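You operate a simulated robot arm through the tools that you are given. There is no shell and no other tool.

You are at the controls of a simulated robot arm. One attempt, no reset.

Task
Tamp the tray at D30 level, wipe its rim and stand it on the zeroed scale.
Fine: zero the empty scale before the tray goes on; put the tamper with the green band and the wipe beside the mat back where they were. What is to be rubbed or washed off counts as gone when no trace of it is left.
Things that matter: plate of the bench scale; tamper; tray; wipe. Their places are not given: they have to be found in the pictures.

The check looks at the end state, three seconds after you hand in, the way a careful person would. Anything else that was tipped, shoved, dropped, spilled or broken makes it a failure.

Robot
A 7-joint arm with a two-finger parallel gripper, fixed in place. Base frame: the origin is at the foot of the arm, x ahead of it, y to its left, z up. Readings come in mm, degrees, newtons and seconds.
Its first joint turns from -149.0 to 149.0 degrees. Payload 3.43 kg.
Tool frame: the origin (TCP) lies between the finger pads and is the grasp point; the fingertips stand 30 mm ahead of it; z points along the fingers, y is the line along which they close. Largest opening 94 mm; finger width 28, thickness 10; the body of the gripper, 50 by 96 mm, starts 55 mm behind the TCP.
Orientation is that of the tool frame in the base frame, as a unit quaternion [x, y, z, w]. With the fingers straight down and closing along the base's y, the tool's x points along the base's -x, its y along +y and its z along -z.

Tools
- The arm moves only by the tool drive_tool. Its argument "targets" is a list of rows, each an object (a shift or turn left out is 0, a gripper value left out holds the last) with "slide": the shift along the tool's x, y, z in units of 25 mm (1.0 is 25 mm), a list of three; "turn": the turn, a rotation vector about the tool's x, y, z in units of 8 degrees (1.0 is 8 degrees), a list of three; "jaw": the gripper command, from -1 (shut) to 1 (fully open), values between in proportion. In form: [{"slide": [tx, ty, tz], "turn": [wx, wy, wz], "jaw": jaw}, ...]. A call has 1 to 20 rows; each row shifts and turns the commanded pose from where the row before left it, along the tool's axes as they then stand. A call with a number of a shift or a turn outside -1 to 1 is refused whole. A row lasts 0.2 s, in which the tool goes at most 50 mm and 8.6 degrees; a call with a longer step from one row to the next is refused whole, and so is a gripper value outside its range. A pose out of reach is approached as far as the arm can. The call stops where the force on the tool passes 40 N (or 10 N more than at its start, if that is more) or the arm is blocked; 0.2 s more then pass. The fingers move at their own pace (about 45 mm/s each) and stop on an object; they squeeze with about 26 N. The grip force told is the motor's: it shows also when the fingers shut on nothing. Time passes only in rows, and 0.2 s behind the last, so rows that do not move let the fingers close. The reply holds the time, the measured pose of the TCP, the force on the tool along the base axes, the opening and the grip force, in the units named above and with some noise, with the torque about the TCP (base axes, N m) and any sound that the robot's microphone picked up.
- Cameras (640 x 400 px; columns grow to the right, rows downward): "scene" is fixed at [399.1, -501, 1508.1]; the picture's right is [-0.96, 0.28, 0.00], its down [0.27, 0.91, -0.31] and it looks along [-0.09, -0.29, -0.95] (base axes); focal length 309 px, centre (320, 200). "wrist" rides on the gripper at [76, 14, -103] in the tool frame; the picture's right is [-0.18, 0.98, 0.00], its down [-0.75, -0.14, -0.64] and it looks along [-0.63, -0.12, 0.77] (tool axes); focal length 243 px, centre (320, 200).
- capture(camera): a new picture of that camera. It takes no simulated time.
- probe_pixels(camera, pixels): for up to 12 pixels [column, row] of the newest picture of that camera ("zoom" is the newest enlarged one), the place [x, y, z] in the base frame of the surface seen there, good to about 2 mm. It takes no simulated time.
- enlarge(camera, box): a new picture of the part [left, top, right, bottom] of that camera's present view, enlarged. It takes no simulated time.
- finish_job(): hands the job in; it is judged then, once.

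Leave the gripper open and the arm clear of the work at the hand-in unless told otherwise.

The tools are called after "Request:" as name(argument=value, ...) on one line, values as JSON. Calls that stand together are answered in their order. drive_tool: Moves the arm, as the interface text tells. Its arguments: {"type":"object","properties":{"targets":{"type":"array"}},"required":["targets"]} The other tools are called the same way: capture (camera) takes a picture; probe_pixels (camera, pixels) gives the place of the surface under pixels of a picture; enlarge (camera, box) takes an enlarged picture of a part of a camera's view; finish_job () hands the job in.

At the start:

```text
time: 0.0
eef_pos: [117.1, -718.5, 1071.9]
orientation: [-0.001, 1.0, 0.0, 0.0]
contact_force: [0.2, -0.3, -1.0]
ft_torque: [-0.01, 0.03, 0.02]
gripper_width: 94.0
grip_force: 0.1
```

scene: 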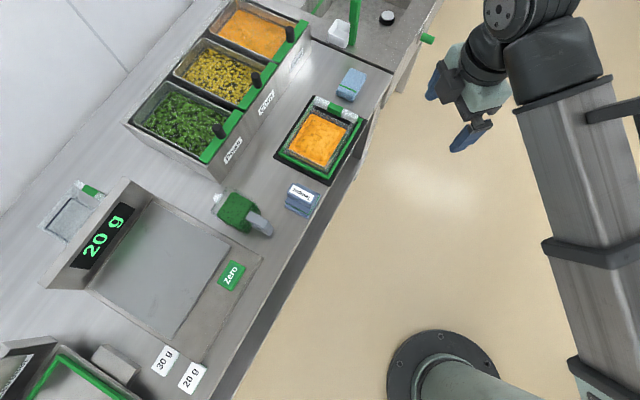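
wrist: 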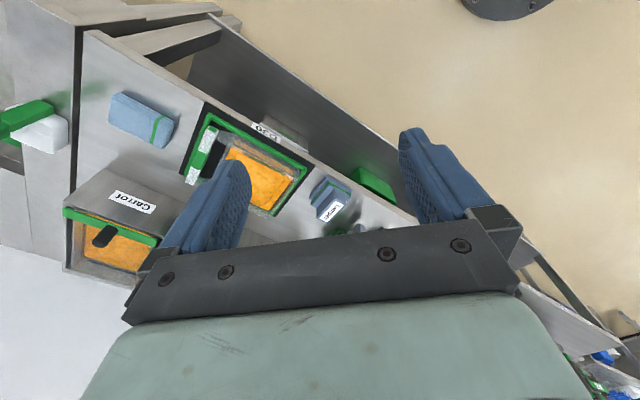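

I see a bench with a scale reading 20 g (left), a tray with orange carrot on a dark mat around (320,138), a tamper with green near (240,212), and two blue blocks/wipes at (302,200) and (350,84). I'll take fresh pictures and enlarge the important parts.

Request:
capture(camera="scene")

Request:
enlarge(camera="scene", box=[240, 60, 400, 160])

Request:
enlarge(camera="scene", box=[180, 150, 340, 250])

Request:
enlarge(camera="scene", box=[20, 160, 280, 400])

Request:
enlarge(camera="wrist", box=[80, 70, 400, 270])

```text
taken
```

scene: 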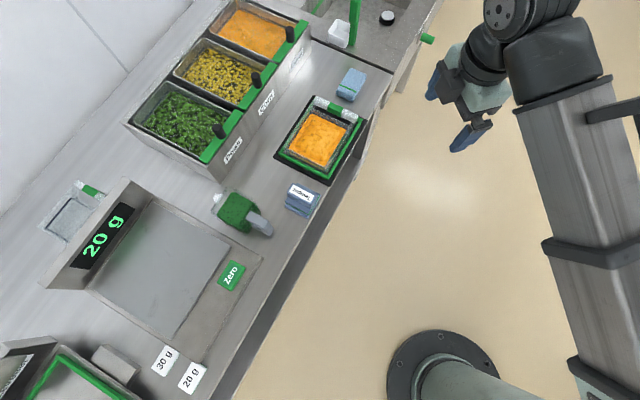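

```text
4.00 times, centred on (320, 110) of scene
```

zoom: 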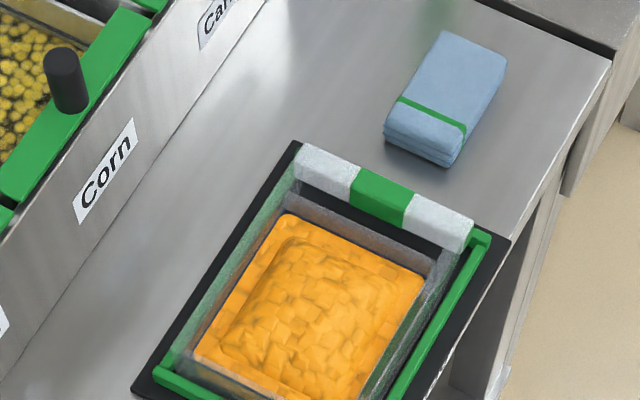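

```text
4.00 times, centred on (260, 200) of scene
```

zoom: 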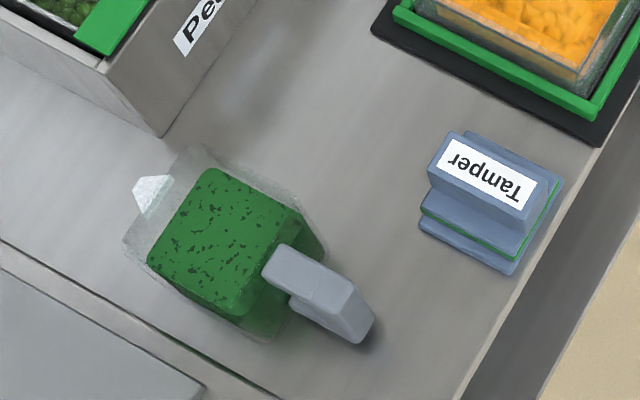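

```text
1.67 times, centred on (150, 280) of scene
```

zoom: 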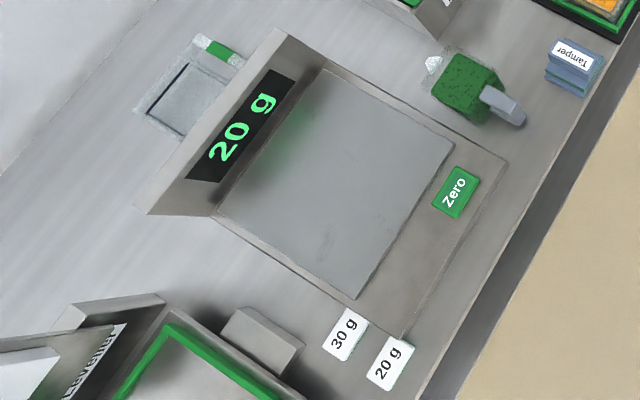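

```text
2.00 times, centred on (240, 170) of wrist
```

zoom: 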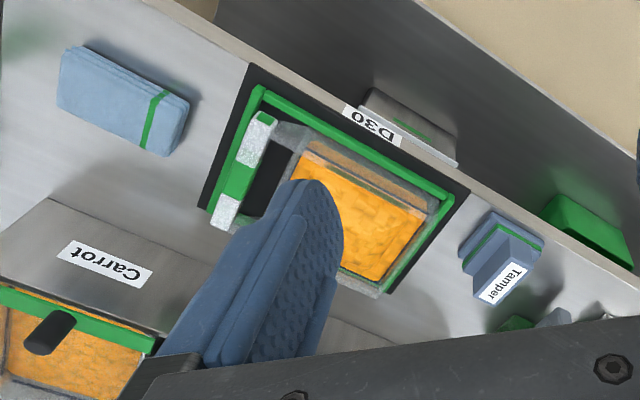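

The tray with orange carrot sits on a black mat framed in green, the "Tamper" block with green band is at (302,200), the blue folded wipe with green band at (350,84). I'll probe key points in the scene picture to locate them.

Request:
probe_pixels(camera="scene", pixels=[[338, 84], [350, 78], [363, 73], [348, 98], [301, 192], [300, 205], [290, 200], [312, 206], [270, 175], [230, 277], [180, 265], [110, 230]])

Request:
probe_pixels(camera="scene", pixels=[[318, 138], [307, 120], [340, 130], [300, 155], [316, 101], [336, 108], [355, 116], [326, 172], [285, 152], [357, 138], [300, 95], [371, 119]])

Request:
enlarge(camera="scene", box=[260, 80, 388, 160])

Request:
enlarge(camera="scene", box=[260, 130, 388, 210])

```text
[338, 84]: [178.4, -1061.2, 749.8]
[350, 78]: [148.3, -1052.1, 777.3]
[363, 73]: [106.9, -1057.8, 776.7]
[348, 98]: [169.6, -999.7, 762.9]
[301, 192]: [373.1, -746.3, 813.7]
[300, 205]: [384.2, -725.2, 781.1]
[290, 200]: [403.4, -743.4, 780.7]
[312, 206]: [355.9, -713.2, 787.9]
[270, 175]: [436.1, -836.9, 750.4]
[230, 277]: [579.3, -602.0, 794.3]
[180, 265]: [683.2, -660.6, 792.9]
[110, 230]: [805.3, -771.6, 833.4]
```

```text
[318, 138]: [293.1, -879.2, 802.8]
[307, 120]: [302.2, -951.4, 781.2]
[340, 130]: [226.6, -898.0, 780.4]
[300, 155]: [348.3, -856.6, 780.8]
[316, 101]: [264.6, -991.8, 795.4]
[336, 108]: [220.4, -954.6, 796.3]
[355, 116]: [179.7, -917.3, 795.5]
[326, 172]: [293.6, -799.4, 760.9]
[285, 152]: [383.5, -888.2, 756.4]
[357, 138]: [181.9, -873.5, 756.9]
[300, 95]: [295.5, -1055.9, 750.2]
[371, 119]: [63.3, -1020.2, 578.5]
```

```text
5.00 times, centred on (324, 120) of scene
```

zoom: 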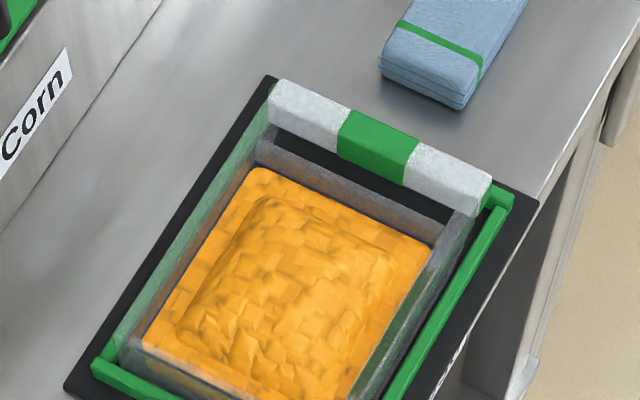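

```text
5.00 times, centred on (324, 170) of scene
```

zoom: 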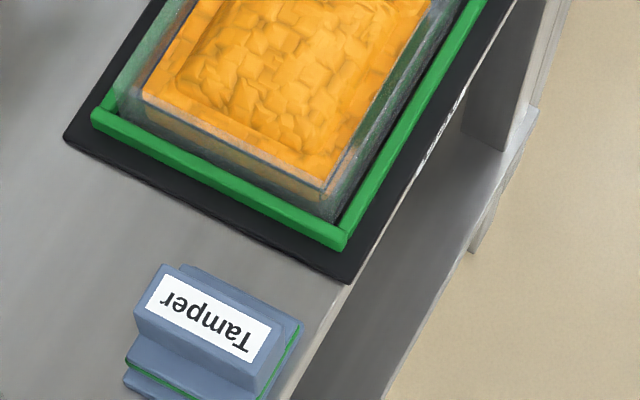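

I'll probe the mat, tray and handle corners precisely with a strong enlargement.

Request:
enlarge(camera="scene", box=[290, 85, 370, 135])

Request:
probe_pixels(camera="zoom", pixels=[[200, 80], [185, 130], [290, 120], [420, 190], [535, 240], [520, 290], [560, 270], [400, 230], [300, 175], [170, 220], [480, 310], [620, 270]])

```text
8.00 times, centred on (330, 110) of scene
```

zoom: 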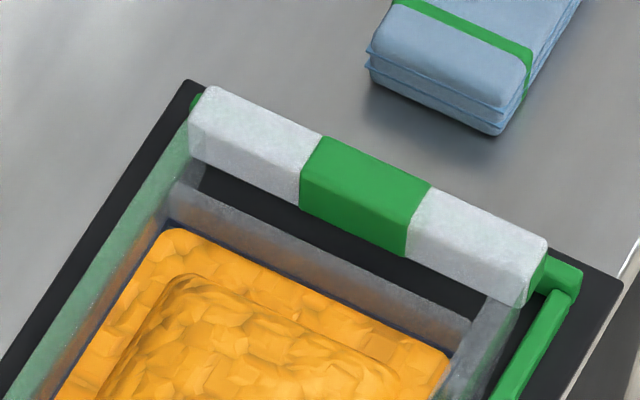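

```text
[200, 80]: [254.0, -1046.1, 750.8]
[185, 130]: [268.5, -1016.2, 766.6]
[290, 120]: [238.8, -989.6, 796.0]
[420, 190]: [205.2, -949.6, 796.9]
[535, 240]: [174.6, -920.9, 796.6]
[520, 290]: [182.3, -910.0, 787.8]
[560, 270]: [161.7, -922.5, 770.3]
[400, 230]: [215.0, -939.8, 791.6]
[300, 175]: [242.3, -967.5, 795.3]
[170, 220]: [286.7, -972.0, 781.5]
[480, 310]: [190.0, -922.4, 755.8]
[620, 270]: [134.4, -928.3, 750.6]
```

Handle bar spans the tray's far side at z≈796, about (239,-990) to (175,-921). Next I'll look at the other areas (sink, labels by scale, and the wrist view corners) for context.

Request:
enlarge(camera="scene", box=[280, 0, 440, 100])

Request:
enlarge(camera="wrist", box=[320, 150, 640, 400])

Request:
enlarge(camera="scene", box=[0, 300, 220, 400])

Request:
enlarge(camera="scene", box=[265, 125, 361, 185])

Request:
probe_pixels(camera="zoom", pixels=[[55, 225], [430, 412], [80, 195], [440, 380], [120, 160], [395, 330], [300, 275], [465, 210], [560, 100], [150, 120], [300, 160], [500, 70]])

```text
4.00 times, centred on (360, 50) of scene
```

zoom: 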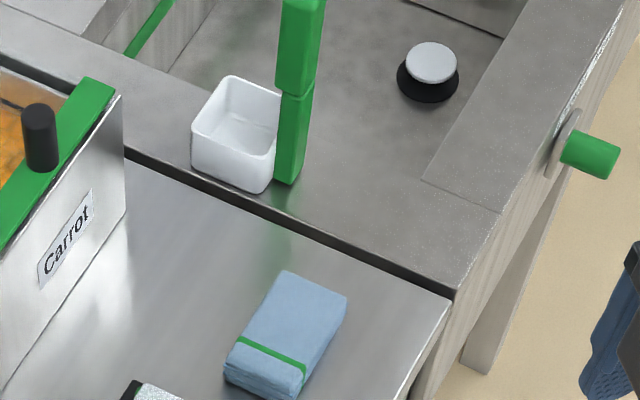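

```text
1.60 times, centred on (480, 275) of wrist
```

zoom: 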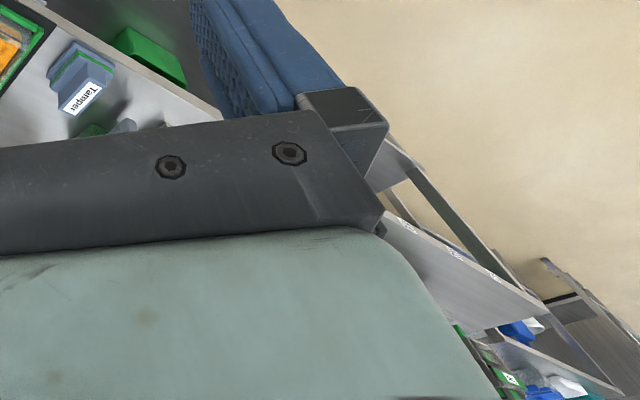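

```text
2.91 times, centred on (110, 350) of scene
```

zoom: 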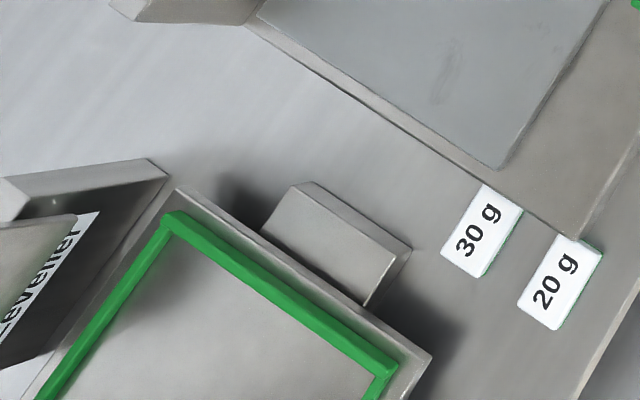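

```text
6.67 times, centred on (313, 155) of scene
```

zoom: 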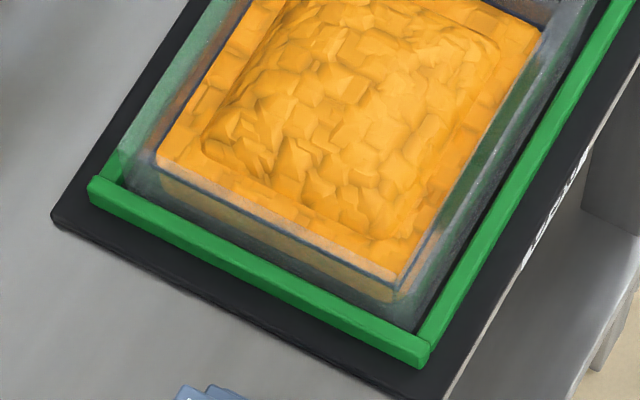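

```text
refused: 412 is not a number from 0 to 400
```

Request:
probe_pixels(camera="zoom", pixels=[[55, 225], [425, 385], [95, 185], [425, 345], [140, 160], [395, 300], [270, 225], [465, 210], [560, 60], [170, 130], [300, 160], [255, 270]])

```text
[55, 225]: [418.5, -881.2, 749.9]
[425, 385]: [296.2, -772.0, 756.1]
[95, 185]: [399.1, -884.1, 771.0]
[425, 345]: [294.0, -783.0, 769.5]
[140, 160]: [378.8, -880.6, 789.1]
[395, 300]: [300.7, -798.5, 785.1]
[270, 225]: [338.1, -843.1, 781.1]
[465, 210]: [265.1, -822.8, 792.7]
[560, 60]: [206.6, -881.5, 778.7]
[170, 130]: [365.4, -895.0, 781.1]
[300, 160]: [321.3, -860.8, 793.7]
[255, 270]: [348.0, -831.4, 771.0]
```

The tray sits in a U-shaped green frame, axes rotated about 44° to the base. I'll turn the tool 44° about its axis and go over the tray at height to look at it with the wrist camera.

Request:
drive_tool(targets=[{"turn": [0, 0, 1], "jaw": 1}, {"turn": [0, 0, 1]}, {"turn": [0, 0, 1]}, {"turn": [0, 0, 1]}, {"turn": [0, 0, 1]}, {"turn": [0, 0, 0.5]}, {"slide": [-0.9, 0, 0]}, {"slide": [-0.9, 0, 0]}, {"slide": [-0.9, 0, 0]}, {"slide": [-0.9, 0, 0]}, {"slide": [-0.9, 0, 0]}, {"slide": [-0.9, 0, 0]}, {"slide": [-0.9, 0, 0]}, {"slide": [-0.9, 0, 0]}, {"slide": [-0.9, 0, 0]}, {"slide": [0, 0, 0]}])

Request:
capture(camera="wrist")

Request:
capture(camera="scene")

```text
time: 3.4
eef_pos: [261.4, -859.0, 1072.5]
orientation: [0.374, 0.927, 0.0, -0.001]
contact_force: [-0.1, -0.4, 0.2]
ft_torque: [0.01, -0.02, -0.01]
gripper_width: 93.8
grip_force: 0.0
```

```text
taken
```

wrist: 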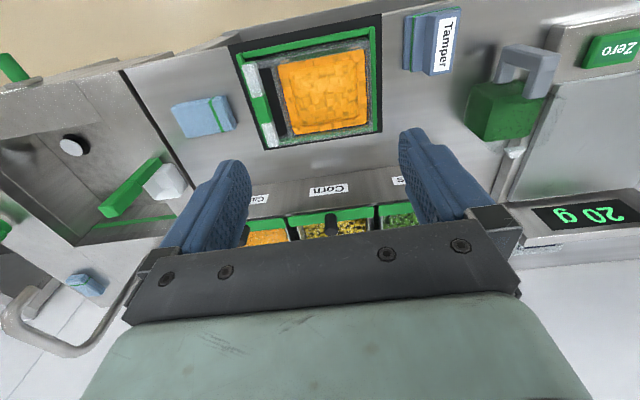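

```text
taken
```

scene: 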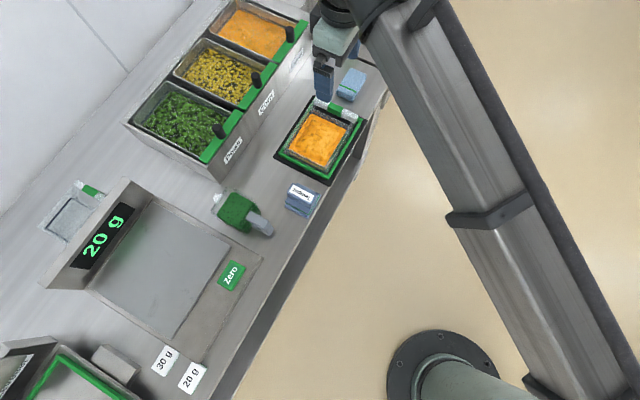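

The wrist view now shows the tray (320,95), wipe (205,118), tamper (430,40). I'll enlarge each.

Request:
enlarge(camera="wrist", box=[220, 10, 400, 155])

Request:
probe_pixels(camera="zoom", pixels=[[100, 200], [190, 440], [330, 200], [540, 130], [250, 100], [520, 40], [230, 300], [330, 380], [500, 380], [60, 160], [570, 420], [150, 230]])

Request:
enlarge(camera="wrist", box=[390, 0, 490, 80])

Request:
probe_pixels(camera="wrist", pixels=[[443, 22], [448, 45], [442, 68], [456, 45], [436, 45], [418, 45], [408, 45], [430, 15], [426, 68], [440, 10], [405, 20], [405, 66]])

Request:
enlarge(camera="wrist", box=[160, 85, 250, 145])

Request:
probe_pixels(camera="wrist", pixels=[[175, 108], [215, 99], [232, 125], [188, 135], [205, 115], [210, 130], [165, 105], [240, 110]])

```text
2.76 times, centred on (310, 82) of wrist
```

zoom: 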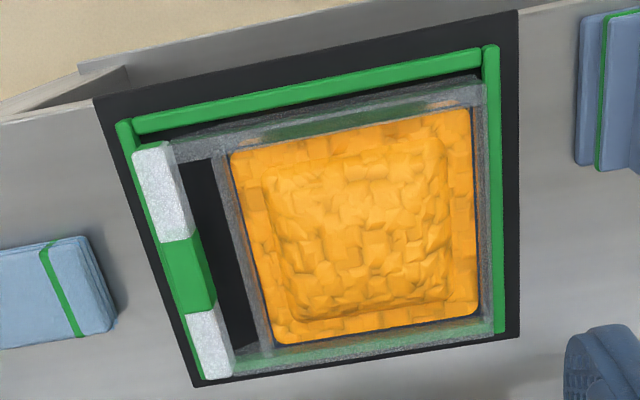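

```text
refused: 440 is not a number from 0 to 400
```

```text
5.00 times, centred on (440, 40) of wrist
```

zoom: 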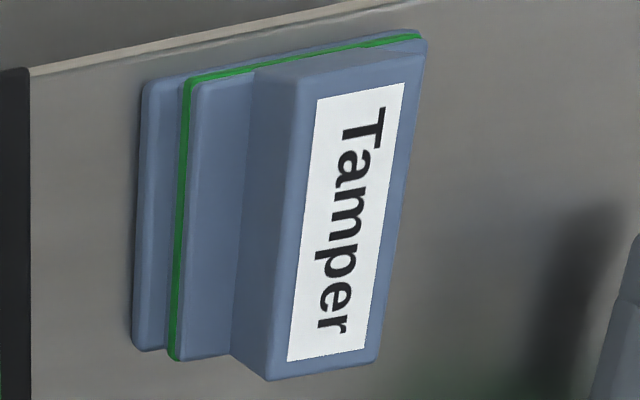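

```text
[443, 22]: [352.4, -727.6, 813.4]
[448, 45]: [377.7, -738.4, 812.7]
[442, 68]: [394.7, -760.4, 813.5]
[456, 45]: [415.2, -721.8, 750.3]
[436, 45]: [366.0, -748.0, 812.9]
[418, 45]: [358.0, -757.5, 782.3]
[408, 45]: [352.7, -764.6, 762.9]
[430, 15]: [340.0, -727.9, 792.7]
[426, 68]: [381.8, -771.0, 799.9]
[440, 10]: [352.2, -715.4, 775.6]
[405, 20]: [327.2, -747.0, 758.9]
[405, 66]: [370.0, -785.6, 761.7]
```

```text
6.67 times, centred on (205, 115) of wrist
```

zoom: 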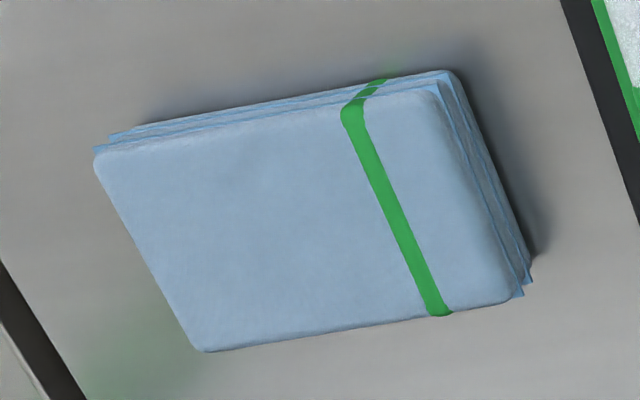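

```text
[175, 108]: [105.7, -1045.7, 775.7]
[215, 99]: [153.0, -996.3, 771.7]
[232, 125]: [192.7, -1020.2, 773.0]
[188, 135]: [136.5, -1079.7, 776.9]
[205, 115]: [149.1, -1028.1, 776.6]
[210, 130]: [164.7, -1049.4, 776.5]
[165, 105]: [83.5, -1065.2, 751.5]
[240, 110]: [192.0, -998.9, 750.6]
```

The wipe is roughly 80×50×26 mm centred about (147,-1036); the tamper's handle block tops at z≈813. I'll lower the tool for a closer view of the tray rim.

Request:
drive_tool(targets=[{"slide": [0, 0, 1]}, {"slide": [0, 0, 1]}, {"slide": [0, 0, 1]}, {"slide": [0, 0, 1]}, {"slide": [0, 0, 1]}, {"slide": [0, 0, 0]}])

Request:
capture(camera="wrist")

Request:
enlarge(camera="wrist", box=[190, 0, 420, 144])

```text
time: 4.8
eef_pos: [261.7, -857.4, 947.3]
orientation: [0.374, 0.927, 0.0, 0.0]
contact_force: [-1.2, 0.1, -0.1]
ft_torque: [-0.01, -0.04, 0.02]
gripper_width: 93.9
grip_force: 0.0
```

```text
taken
```

wrist: 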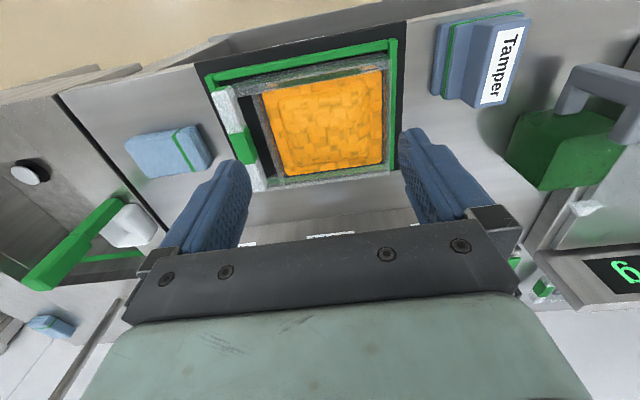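

```text
2.78 times, centred on (305, 72) of wrist
```

zoom: 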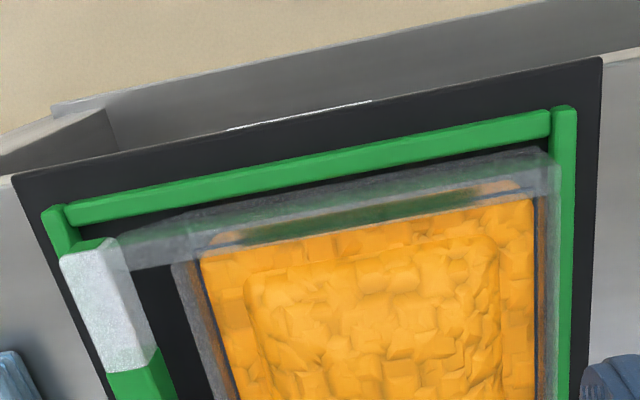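

I'll enlarge sections of the tray rim in the wrist view to find the soil.

Request:
enlarge(camera="wrist", box=[210, 40, 306, 100])

Request:
enlarge(camera="wrist", box=[310, 40, 406, 100])

Request:
enlarge(camera="wrist", box=[210, 100, 306, 195])

Request:
enlarge(camera="wrist", box=[306, 130, 402, 190])

```text
6.67 times, centred on (258, 70) of wrist
```

zoom: 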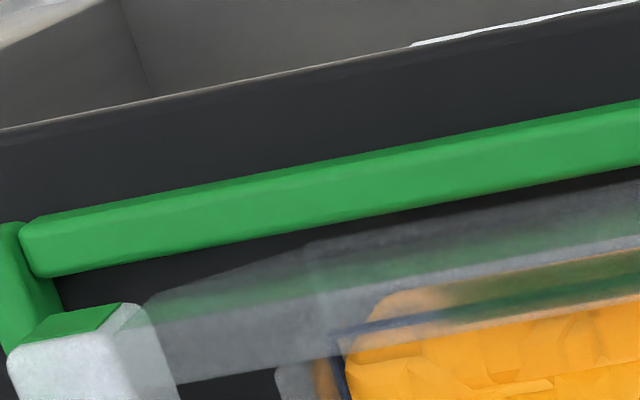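

```text
6.67 times, centred on (358, 70) of wrist
```

zoom: 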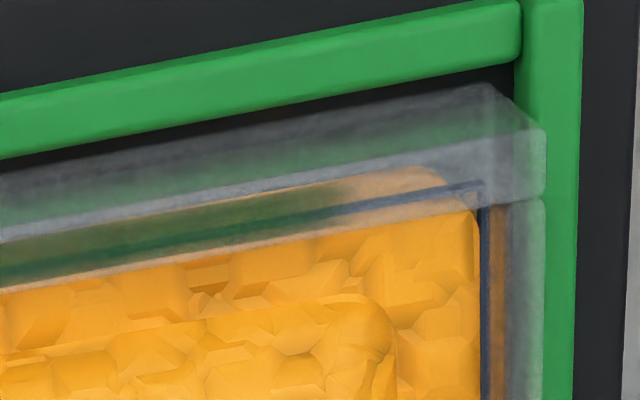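

```text
4.21 times, centred on (258, 148) of wrist
```

zoom: 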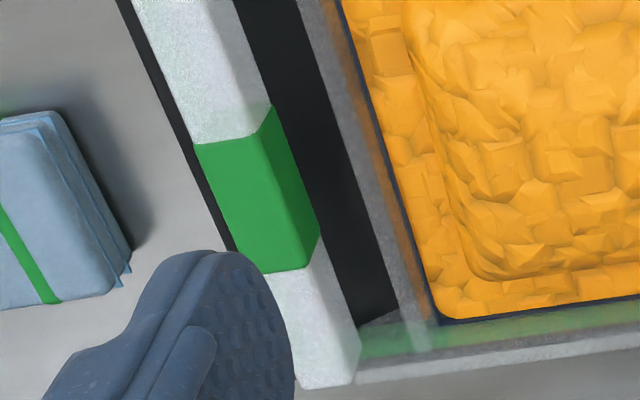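

```text
6.67 times, centred on (354, 160) of wrist
```

zoom: 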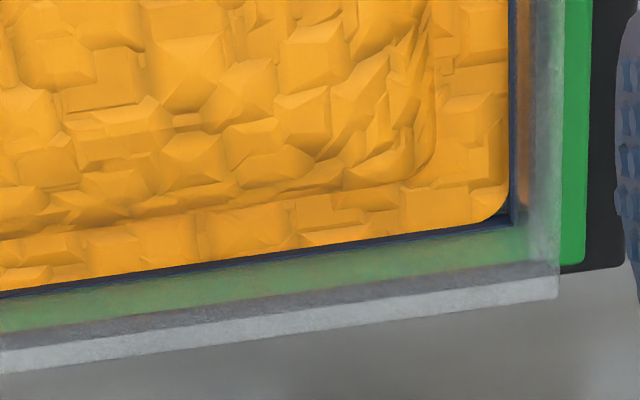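

The rim shows greenish tints that may be frame reflections, or smears. I'll check probe heights of rim, rack and tools before going closer.

Request:
probe_pixels(camera="wrist", pixels=[[223, 90], [243, 147], [257, 183], [235, 82], [389, 56], [383, 165], [270, 185], [388, 110], [300, 72], [350, 62], [262, 120], [320, 178]])

Request:
probe_pixels(camera="scene", pixels=[[233, 118], [245, 97], [285, 55], [215, 145], [232, 152], [255, 80], [218, 131], [290, 33], [180, 130], [95, 200], [128, 195], [240, 212]])

Request:
enlarge(camera="scene", box=[30, 170, 126, 250])

```text
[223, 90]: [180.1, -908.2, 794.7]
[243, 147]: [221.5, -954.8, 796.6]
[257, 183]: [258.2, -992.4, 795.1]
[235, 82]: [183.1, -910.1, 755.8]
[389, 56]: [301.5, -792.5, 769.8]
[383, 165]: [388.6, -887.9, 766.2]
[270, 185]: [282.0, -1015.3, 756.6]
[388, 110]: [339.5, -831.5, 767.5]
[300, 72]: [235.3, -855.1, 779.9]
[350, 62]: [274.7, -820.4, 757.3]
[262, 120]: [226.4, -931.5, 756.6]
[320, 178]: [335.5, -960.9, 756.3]
```

```text
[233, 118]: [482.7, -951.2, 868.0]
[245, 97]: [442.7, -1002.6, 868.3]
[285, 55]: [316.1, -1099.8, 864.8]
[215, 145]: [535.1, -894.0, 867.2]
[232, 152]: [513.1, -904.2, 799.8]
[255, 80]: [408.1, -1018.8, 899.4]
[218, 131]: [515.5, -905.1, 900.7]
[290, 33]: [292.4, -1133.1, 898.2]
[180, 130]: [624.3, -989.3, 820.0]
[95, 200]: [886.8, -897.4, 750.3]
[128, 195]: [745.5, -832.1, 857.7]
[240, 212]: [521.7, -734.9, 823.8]
```

```text
5.00 times, centred on (78, 210) of scene
```

zoom: 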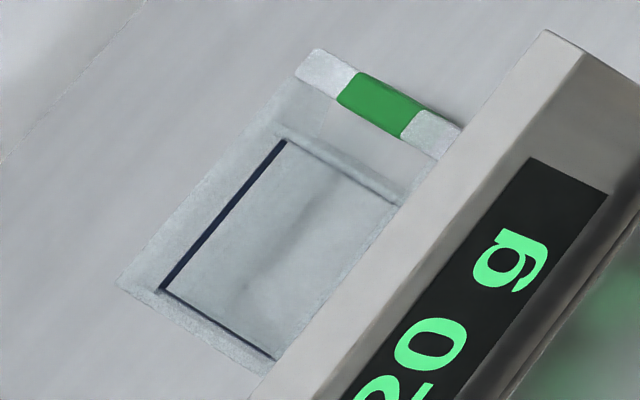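

Dark blue line inside the tray is a level mark; probes pass through the clear plastic. I'll lower a bit more for a close-up of the rim.

Request:
drive_tool(targets=[{"slide": [0, 0, 1]}, {"slide": [0, 0, 1]}, {"slide": [-0.4, 0, 0.4]}, {"slide": [0, 0, 0]}])

Request:
capture(camera="wrist")

Request:
enlarge(camera="wrist", box=[170, 0, 290, 75])

Request:
enlarge(camera="wrist", box=[290, 0, 410, 75])

Request:
enlarge(camera="wrist", box=[220, 75, 320, 180])

Request:
enlarge(camera="wrist", box=[310, 75, 420, 180])

```text
time: 5.8
eef_pos: [269.9, -863.4, 887.9]
orientation: [0.375, 0.927, 0.0, 0.0]
contact_force: [0.0, 0.4, -0.3]
ft_torque: [0.02, 0.01, -0.01]
gripper_width: 93.9
grip_force: 0.1
```

```text
taken
```

wrist: 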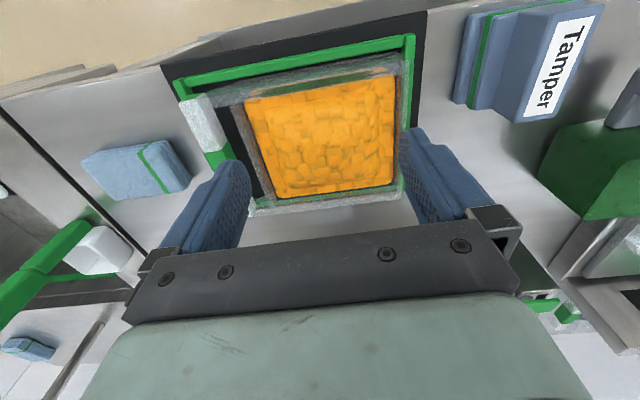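

```text
5.33 times, centred on (230, 38) of wrist
```

zoom: 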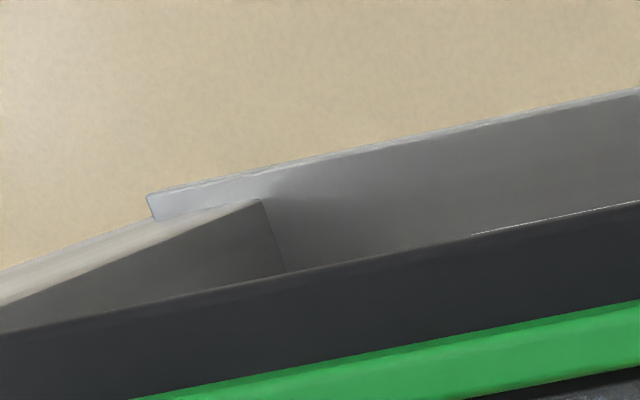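

```text
5.33 times, centred on (350, 38) of wrist
```

zoom: 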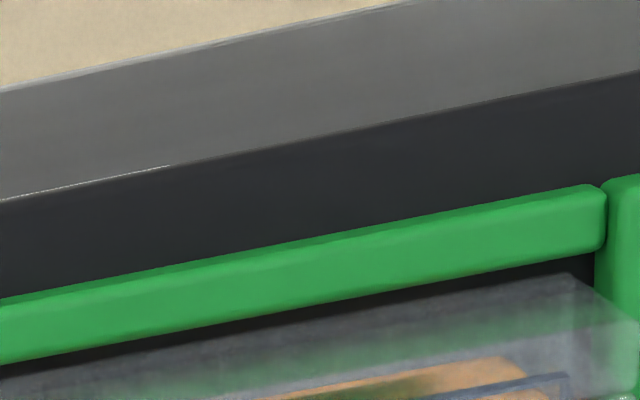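

```text
3.81 times, centred on (270, 128) of wrist
```

zoom: 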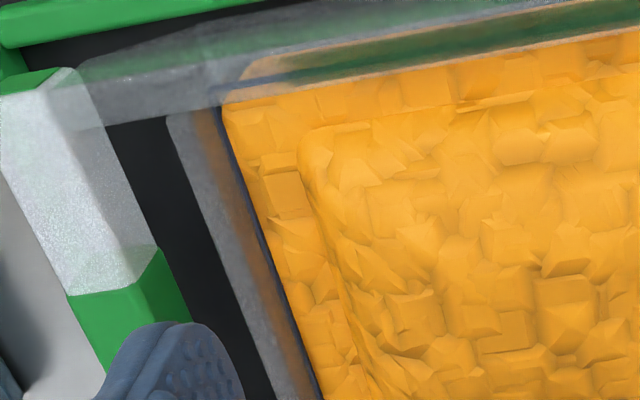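

```text
3.81 times, centred on (365, 128) of wrist
```

zoom: 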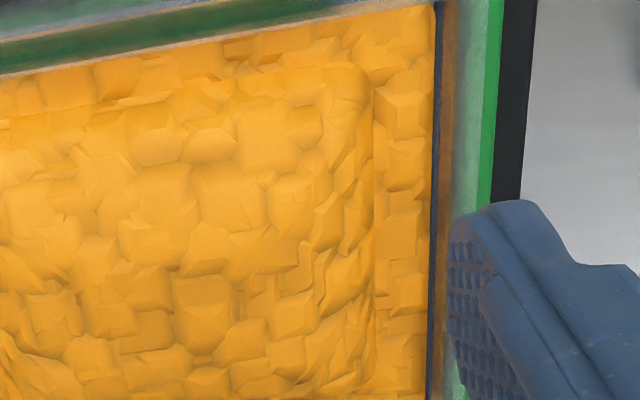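

The green tints look like the frame seen blurred through frosted plastic; I'll examine that again later from other angles. Now I'll raise the tool and go to the scale's Zero button at about (579,-602,794), closing the fingers to press it.

Request:
drive_tool(targets=[{"slide": [0, 0, -1]}, {"slide": [0, 0, -1]}, {"slide": [0, 0, -1]}, {"slide": [0, 0, -1]}, {"slide": [-0.1, 1, 0]}, {"slide": [-0.1, 1, 0]}, {"slide": [-0.1, 1, 0]}, {"slide": [-0.1, 1, 0]}, {"slide": [-0.1, 1, 0]}, {"slide": [-0.1, 1, 0]}, {"slide": [-0.1, 1, 0]}, {"slide": [-0.1, 1, 0]}, {"slide": [-0.1, 1, 0]}, {"slide": [-0.1, 1, 0]}, {"slide": [-0.1, 1, 0]}, {"slide": [-0.1, 1, 0], "jaw": -1}, {"slide": [-0.1, 1, 0]}, {"slide": [-0.1, 1, 0]}, {"slide": [-0.1, 1, 0]}, {"slide": [-0.1, 1, 0]}])

Request:
capture(camera="wrist")

Request:
capture(camera="scene")

```text
time: 10.0
eef_pos: [576.0, -603.1, 990.3]
orientation: [0.376, 0.927, 0.0, 0.001]
contact_force: [1.1, -1.1, -0.9]
ft_torque: [-0.06, 0.03, -0.03]
gripper_width: 0.0
grip_force: 9.8
```

```text
taken
```

wrist: 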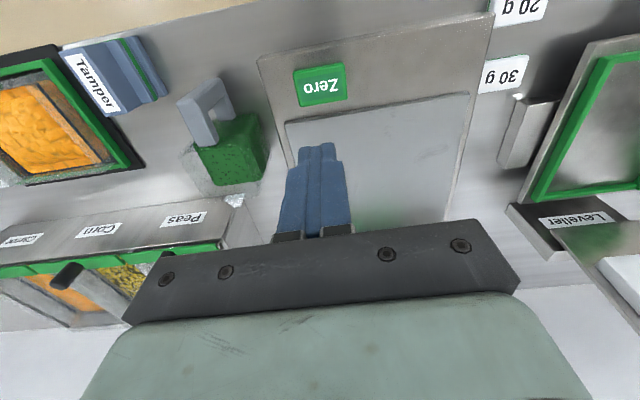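

```text
taken
```

scene: 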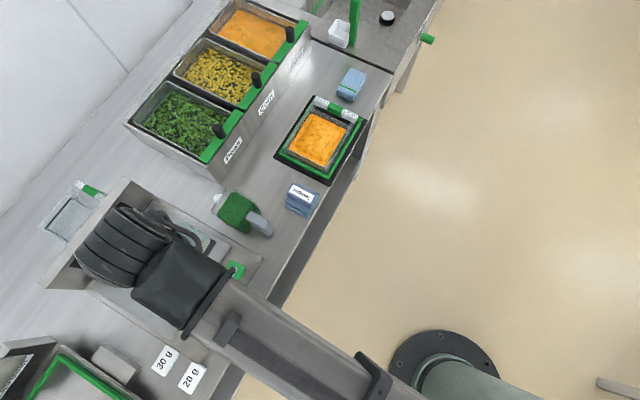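

The Zero button appears at (320,87) in the wrist view. I'll probe it along with plate corners, and view the rim of the tray in the scene while the arm is away.

Request:
probe_pixels(camera="wrist", pixels=[[298, 74], [320, 85], [342, 68], [343, 97], [302, 102], [288, 124], [467, 95], [275, 110], [450, 210], [280, 70], [310, 118], [400, 150]])

Request:
enlarge(camera="scene", box=[300, 90, 364, 130])

Request:
enlarge(camera="scene", box=[300, 120, 364, 160])

Request:
enlarge(camera="scene", box=[275, 110, 339, 150])

Request:
enlarge(camera="scene", box=[275, 140, 339, 180])

```text
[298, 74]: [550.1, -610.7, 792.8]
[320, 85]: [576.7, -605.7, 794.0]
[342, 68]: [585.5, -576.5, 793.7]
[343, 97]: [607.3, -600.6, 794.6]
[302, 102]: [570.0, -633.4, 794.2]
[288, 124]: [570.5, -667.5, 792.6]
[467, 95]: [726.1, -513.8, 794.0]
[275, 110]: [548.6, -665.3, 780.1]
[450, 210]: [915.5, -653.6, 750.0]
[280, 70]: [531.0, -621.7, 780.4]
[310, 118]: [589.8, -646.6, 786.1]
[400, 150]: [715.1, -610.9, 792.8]
```

```text
10.00 times, centred on (332, 110) of scene
```

zoom: 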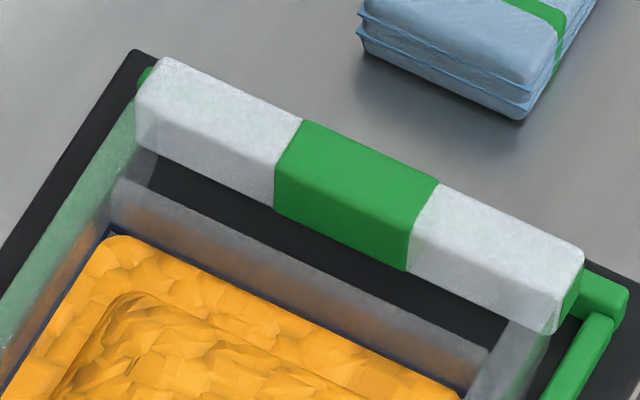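

```text
10.00 times, centred on (332, 140) of scene
```

zoom: 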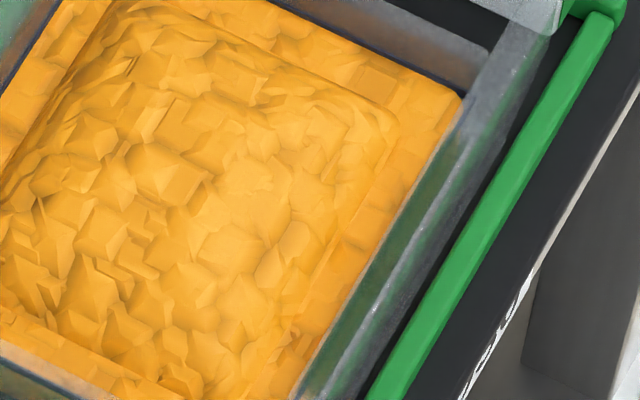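

```text
10.00 times, centred on (307, 130) of scene
```

zoom: 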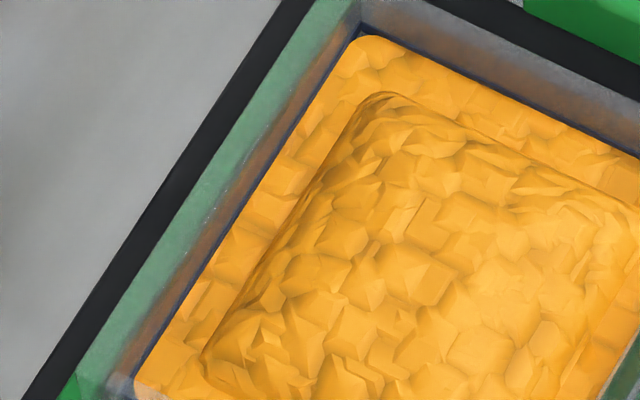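

```text
10.00 times, centred on (307, 160) of scene
```

zoom: 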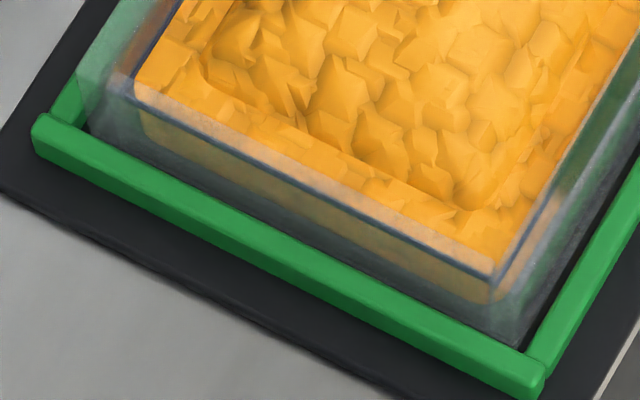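

Button centre is about (578,-605,794), right below the closed fingers. I'll descend to just above it and then press in small steps.

Request:
drive_tool(targets=[{"slide": [0, 0.1, 1], "jaw": -1}, {"slide": [0, 0, 1]}, {"slide": [0, 0, 1]}, {"slide": [0, 0, 1]}, {"slide": [0, 0, 1]}, {"slide": [0, 0, 1]}, {"slide": [0, 0, 0.2]}, {"slide": [0, 0, 0.1]}, {"slide": [0, 0, 0.1]}, {"slide": [0, 0, 0.1]}])

```text
time: 12.2
eef_pos: [577.5, -604.8, 825.9]
orientation: [0.375, 0.927, 0.0, 0.0]
contact_force: [-0.3, 0.1, -0.2]
ft_torque: [0.0, -0.03, -0.03]
gripper_width: 0.1
grip_force: 25.8
```

Tips are at about z 796, just above the button. I'll press down slowly a few millimetres.

Request:
drive_tool(targets=[{"slide": [0, 0, 0.06]}, {"slide": [0, 0, 0.06]}, {"slide": [0, 0, 0.06]}, {"slide": [0, 0, 0.06]}])

Request:
enlarge(camera="scene", box=[40, 160, 200, 300])

```text
time: 13.2
eef_pos: [577.9, -603.8, 820.6]
orientation: [0.375, 0.927, 0.0, 0.0]
contact_force: [0.4, -1.3, 2.2]
ft_torque: [-0.02, -0.01, -0.01]
gripper_width: 0.0
grip_force: 25.5
```

```text
2.86 times, centred on (120, 230) of scene
```

zoom: 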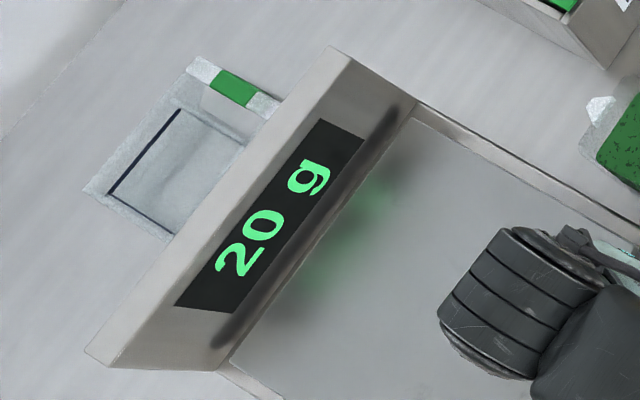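

Light contact of 2.2 N at tip height ~791; the display still says 20 g. I'll press a few more millimetres.

Request:
drive_tool(targets=[{"slide": [0, 0, 0.06]}, {"slide": [0, 0, 0.06]}, {"slide": [0, 0, 0.06]}])

Request:
enlarge(camera="scene", box=[40, 160, 200, 300])

```text
time: 14.0
eef_pos: [576.0, -603.4, 815.3]
orientation: [0.375, 0.927, -0.001, 0.001]
contact_force: [0.4, 1.3, 19.6]
ft_torque: [0.04, -0.02, -0.03]
gripper_width: 0.3
grip_force: 26.3
heard: click
```

```text
2.86 times, centred on (120, 230) of scene
```

zoom: 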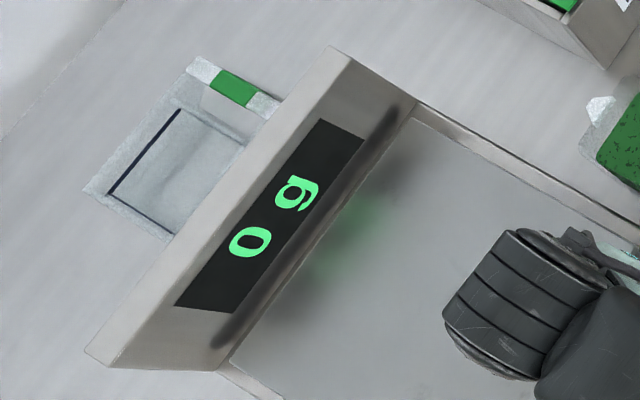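

The click was heard and the display reads 0 g. I'll lift off and move over the tamper at about (374,-743), opening the jaws on the way.

Request:
drive_tool(targets=[{"slide": [0, 0, -0.4]}, {"slide": [0, 0, -1]}, {"slide": [0, 0, -1]}, {"slide": [0, 0, -1]}, {"slide": [0, 0, -1]}, {"slide": [0, 0, -1]}, {"slide": [0, 0, -1]}, {"slide": [0.19, -0.96, 0], "jaw": 1}, {"slide": [0.19, -0.96, 0]}, {"slide": [0.19, -0.96, 0]}, {"slide": [0.19, -0.96, 0]}, {"slide": [0.19, -0.96, 0]}, {"slide": [0.19, -0.96, 0]}, {"slide": [0.19, -0.96, 0]}, {"slide": [0.19, -0.96, 0]}, {"slide": [0.19, -0.96, 0]}, {"slide": [0.19, -0.96, 0]}, {"slide": [0, 0, 0]}])

Request:
capture(camera="wrist")

Request:
enlarge(camera="scene", box=[40, 160, 200, 300])

```text
time: 17.8
eef_pos: [376.7, -744.3, 975.7]
orientation: [0.374, 0.927, 0.001, 0.0]
contact_force: [1.5, 0.3, -0.1]
ft_torque: [0.01, -0.01, 0.03]
gripper_width: 94.1
grip_force: 0.0
```

```text
taken
```

wrist: 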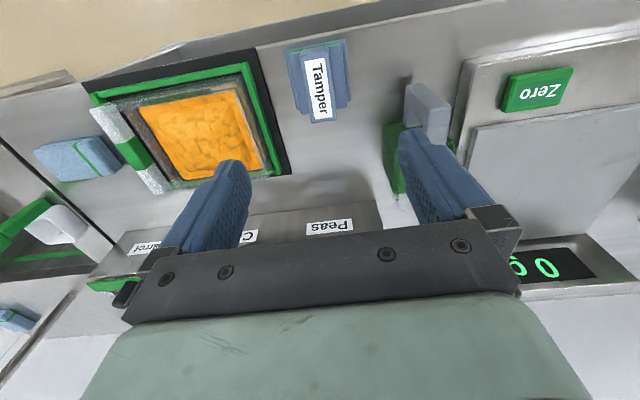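

```text
2.86 times, centred on (120, 230) of scene
```

zoom: 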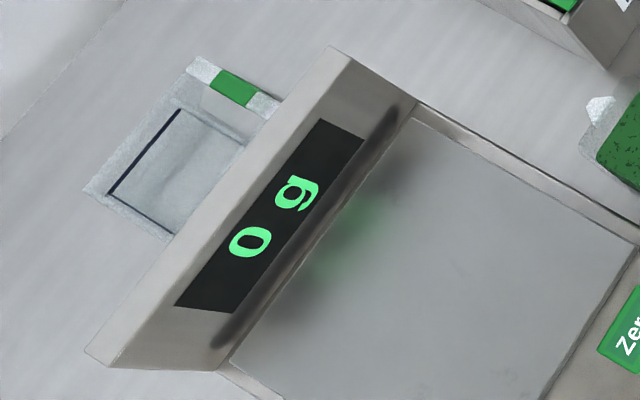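

The scale stays at 0 g. The tamper is at (320,80) in the wrist view; I'll enlarge and probe it.

Request:
enlarge(camera="wrist", box=[272, 30, 368, 130])

Request:
probe_pixels(camera="zoom", pixels=[[205, 130], [330, 110], [215, 350], [370, 345], [110, 130], [120, 280], [430, 110], [440, 260], [145, 130], [400, 270], [285, 365], [270, 230]])

```text
4.00 times, centred on (320, 80) of wrist
```

zoom: 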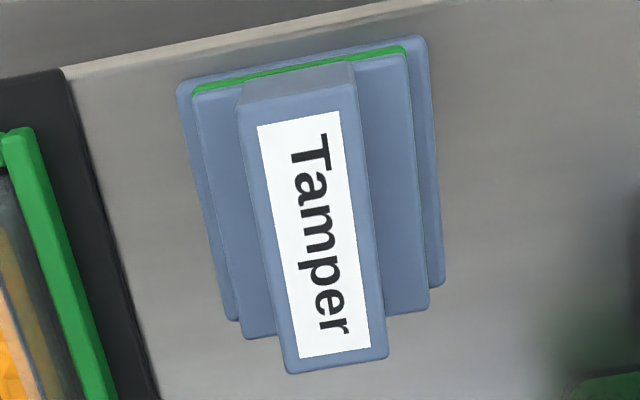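

```text
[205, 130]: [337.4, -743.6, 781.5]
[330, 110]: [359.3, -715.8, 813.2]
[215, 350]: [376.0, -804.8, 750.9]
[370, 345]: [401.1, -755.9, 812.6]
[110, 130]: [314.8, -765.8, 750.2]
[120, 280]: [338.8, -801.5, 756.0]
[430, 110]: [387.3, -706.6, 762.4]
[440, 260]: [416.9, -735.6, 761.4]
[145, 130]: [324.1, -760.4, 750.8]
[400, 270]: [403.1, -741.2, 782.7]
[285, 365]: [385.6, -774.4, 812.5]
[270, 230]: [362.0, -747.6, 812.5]
```

The handle block spans about 28 mm across (a-direction), centre ≈ (371,-743), top z 813, ledge z 782. Before descending I'll check the clearance to the jug at (428,105).

Request:
probe_pixels(camera="wrist", pixels=[[412, 100], [430, 90], [445, 110], [410, 120], [390, 130], [388, 170], [395, 190], [400, 205], [405, 90]])

Request:
probe_pixels(camera="scene", pixels=[[256, 216], [270, 232], [252, 225], [240, 205], [225, 190], [214, 200], [248, 212], [265, 220]])

```text
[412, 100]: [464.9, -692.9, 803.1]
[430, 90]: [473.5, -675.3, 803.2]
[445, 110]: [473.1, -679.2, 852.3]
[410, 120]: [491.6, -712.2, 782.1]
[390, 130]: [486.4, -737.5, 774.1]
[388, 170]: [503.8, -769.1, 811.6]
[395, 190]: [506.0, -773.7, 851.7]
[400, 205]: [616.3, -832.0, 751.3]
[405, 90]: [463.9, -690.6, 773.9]
```

```text
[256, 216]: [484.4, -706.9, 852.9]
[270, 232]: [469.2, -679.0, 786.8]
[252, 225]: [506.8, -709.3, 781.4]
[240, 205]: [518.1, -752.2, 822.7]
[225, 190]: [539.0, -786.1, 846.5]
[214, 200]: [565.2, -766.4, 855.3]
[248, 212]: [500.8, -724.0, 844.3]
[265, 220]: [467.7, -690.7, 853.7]
```

Jug clearance is about 40 mm. I'll align over the handle and descend with open jaws to about TCP z 820.

Request:
drive_tool(targets=[{"slide": [0.2, -0.13, 0.5], "jaw": 1}, {"slide": [0, 0, 1]}, {"slide": [0, 0, 1]}, {"slide": [0, 0, 1]}, {"slide": [0, 0, 1]}, {"slide": [0, 0, 1]}, {"slide": [0, 0, 0.7]}, {"slide": [0, 0, 0]}])

Request:
capture(camera="wrist")

Request:
enlarge(camera="scene", box=[250, 150, 346, 230])

```text
time: 19.6
eef_pos: [374.3, -742.9, 820.9]
orientation: [0.375, 0.927, 0.0, 0.001]
contact_force: [0.5, 0.3, -0.8]
ft_torque: [-0.02, 0.01, -0.02]
gripper_width: 93.8
grip_force: 0.0
```

```text
taken
```

wrist: 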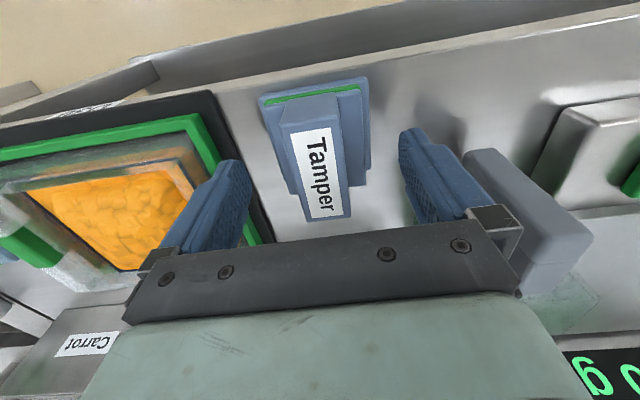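

```text
5.00 times, centred on (298, 190) of scene
```

zoom: 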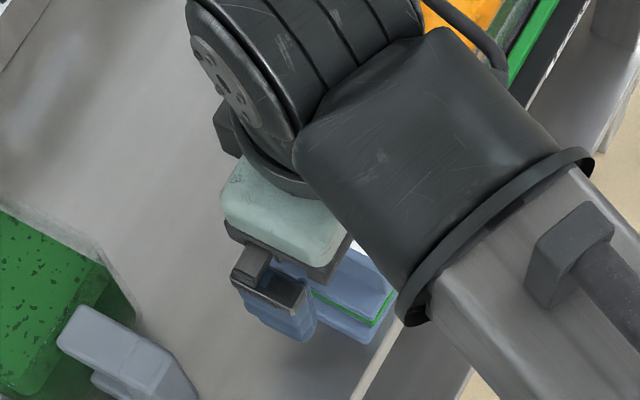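

The handle lies centred between the fingers (columns 297–347), about 5 mm forward of me. I'll shift 5 mm, descend 7 mm so the tips sit just over the ledge, and close.

Request:
drive_tool(targets=[{"slide": [0.2, 0, 0]}, {"slide": [0, 0, 0.1]}, {"slide": [0, 0, 0.1]}, {"slide": [0, 0, 0.06]}, {"jaw": -1}, {"slide": [0, 0, 0]}, {"slide": [0, 0, 0]}, {"slide": [0, 0, 0]}, {"slide": [0, 0, 0]}, {"slide": [0, 0, 0]}])

Request:
capture(camera="wrist")

```text
time: 21.8
eef_pos: [367.9, -740.0, 814.3]
orientation: [0.374, 0.927, -0.001, 0.0]
contact_force: [0.3, 0.3, -0.8]
ft_torque: [0.02, -0.03, 0.02]
gripper_width: 34.1
grip_force: 26.4
```

```text
taken
```

wrist: 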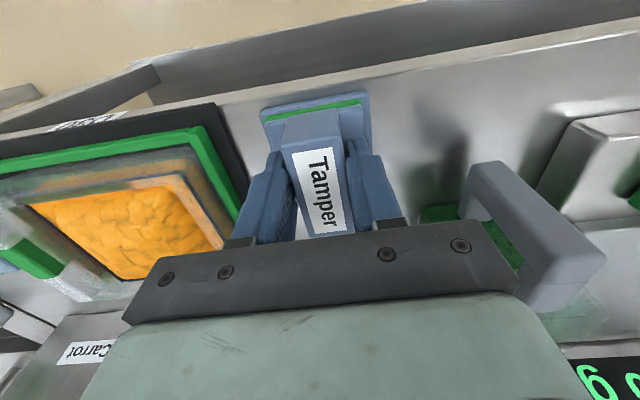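

Gripped at 34 mm width. I'll lift the tamper 90 mm straight up, then probe the tray interior corners.

Request:
drive_tool(targets=[{"slide": [0, 0, -0.3]}, {"slide": [0, 0, -0.6]}, {"slide": [0, 0, -1]}, {"slide": [0, 0, -1]}, {"slide": [0, 0, -1]}, {"slide": [0, 0, 0]}])

Request:
capture(camera="wrist")

Request:
enlarge(camera="scene", box=[260, 80, 388, 210])

```text
time: 23.2
eef_pos: [368.1, -738.6, 912.7]
orientation: [0.375, 0.927, 0.0, 0.0]
contact_force: [-0.1, -0.8, 0.7]
ft_torque: [0.0, 0.0, -0.02]
gripper_width: 0.1
grip_force: 26.3
```

```text
taken
```

wrist: 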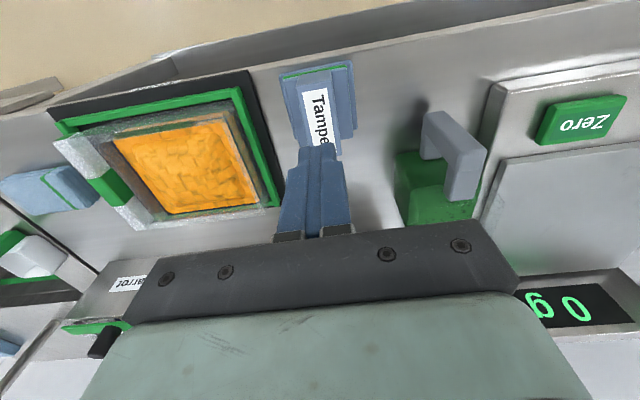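

```text
3.08 times, centred on (324, 145) of scene
```

zoom: 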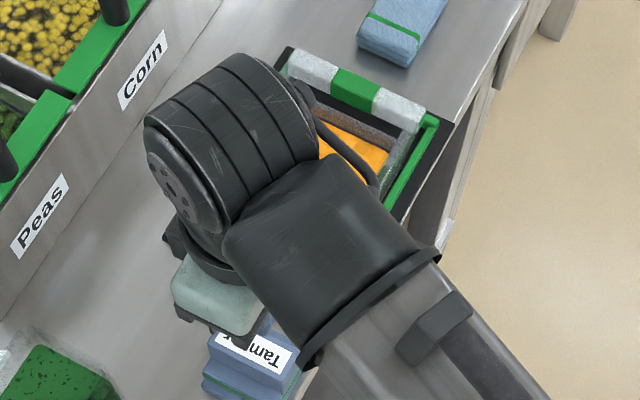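

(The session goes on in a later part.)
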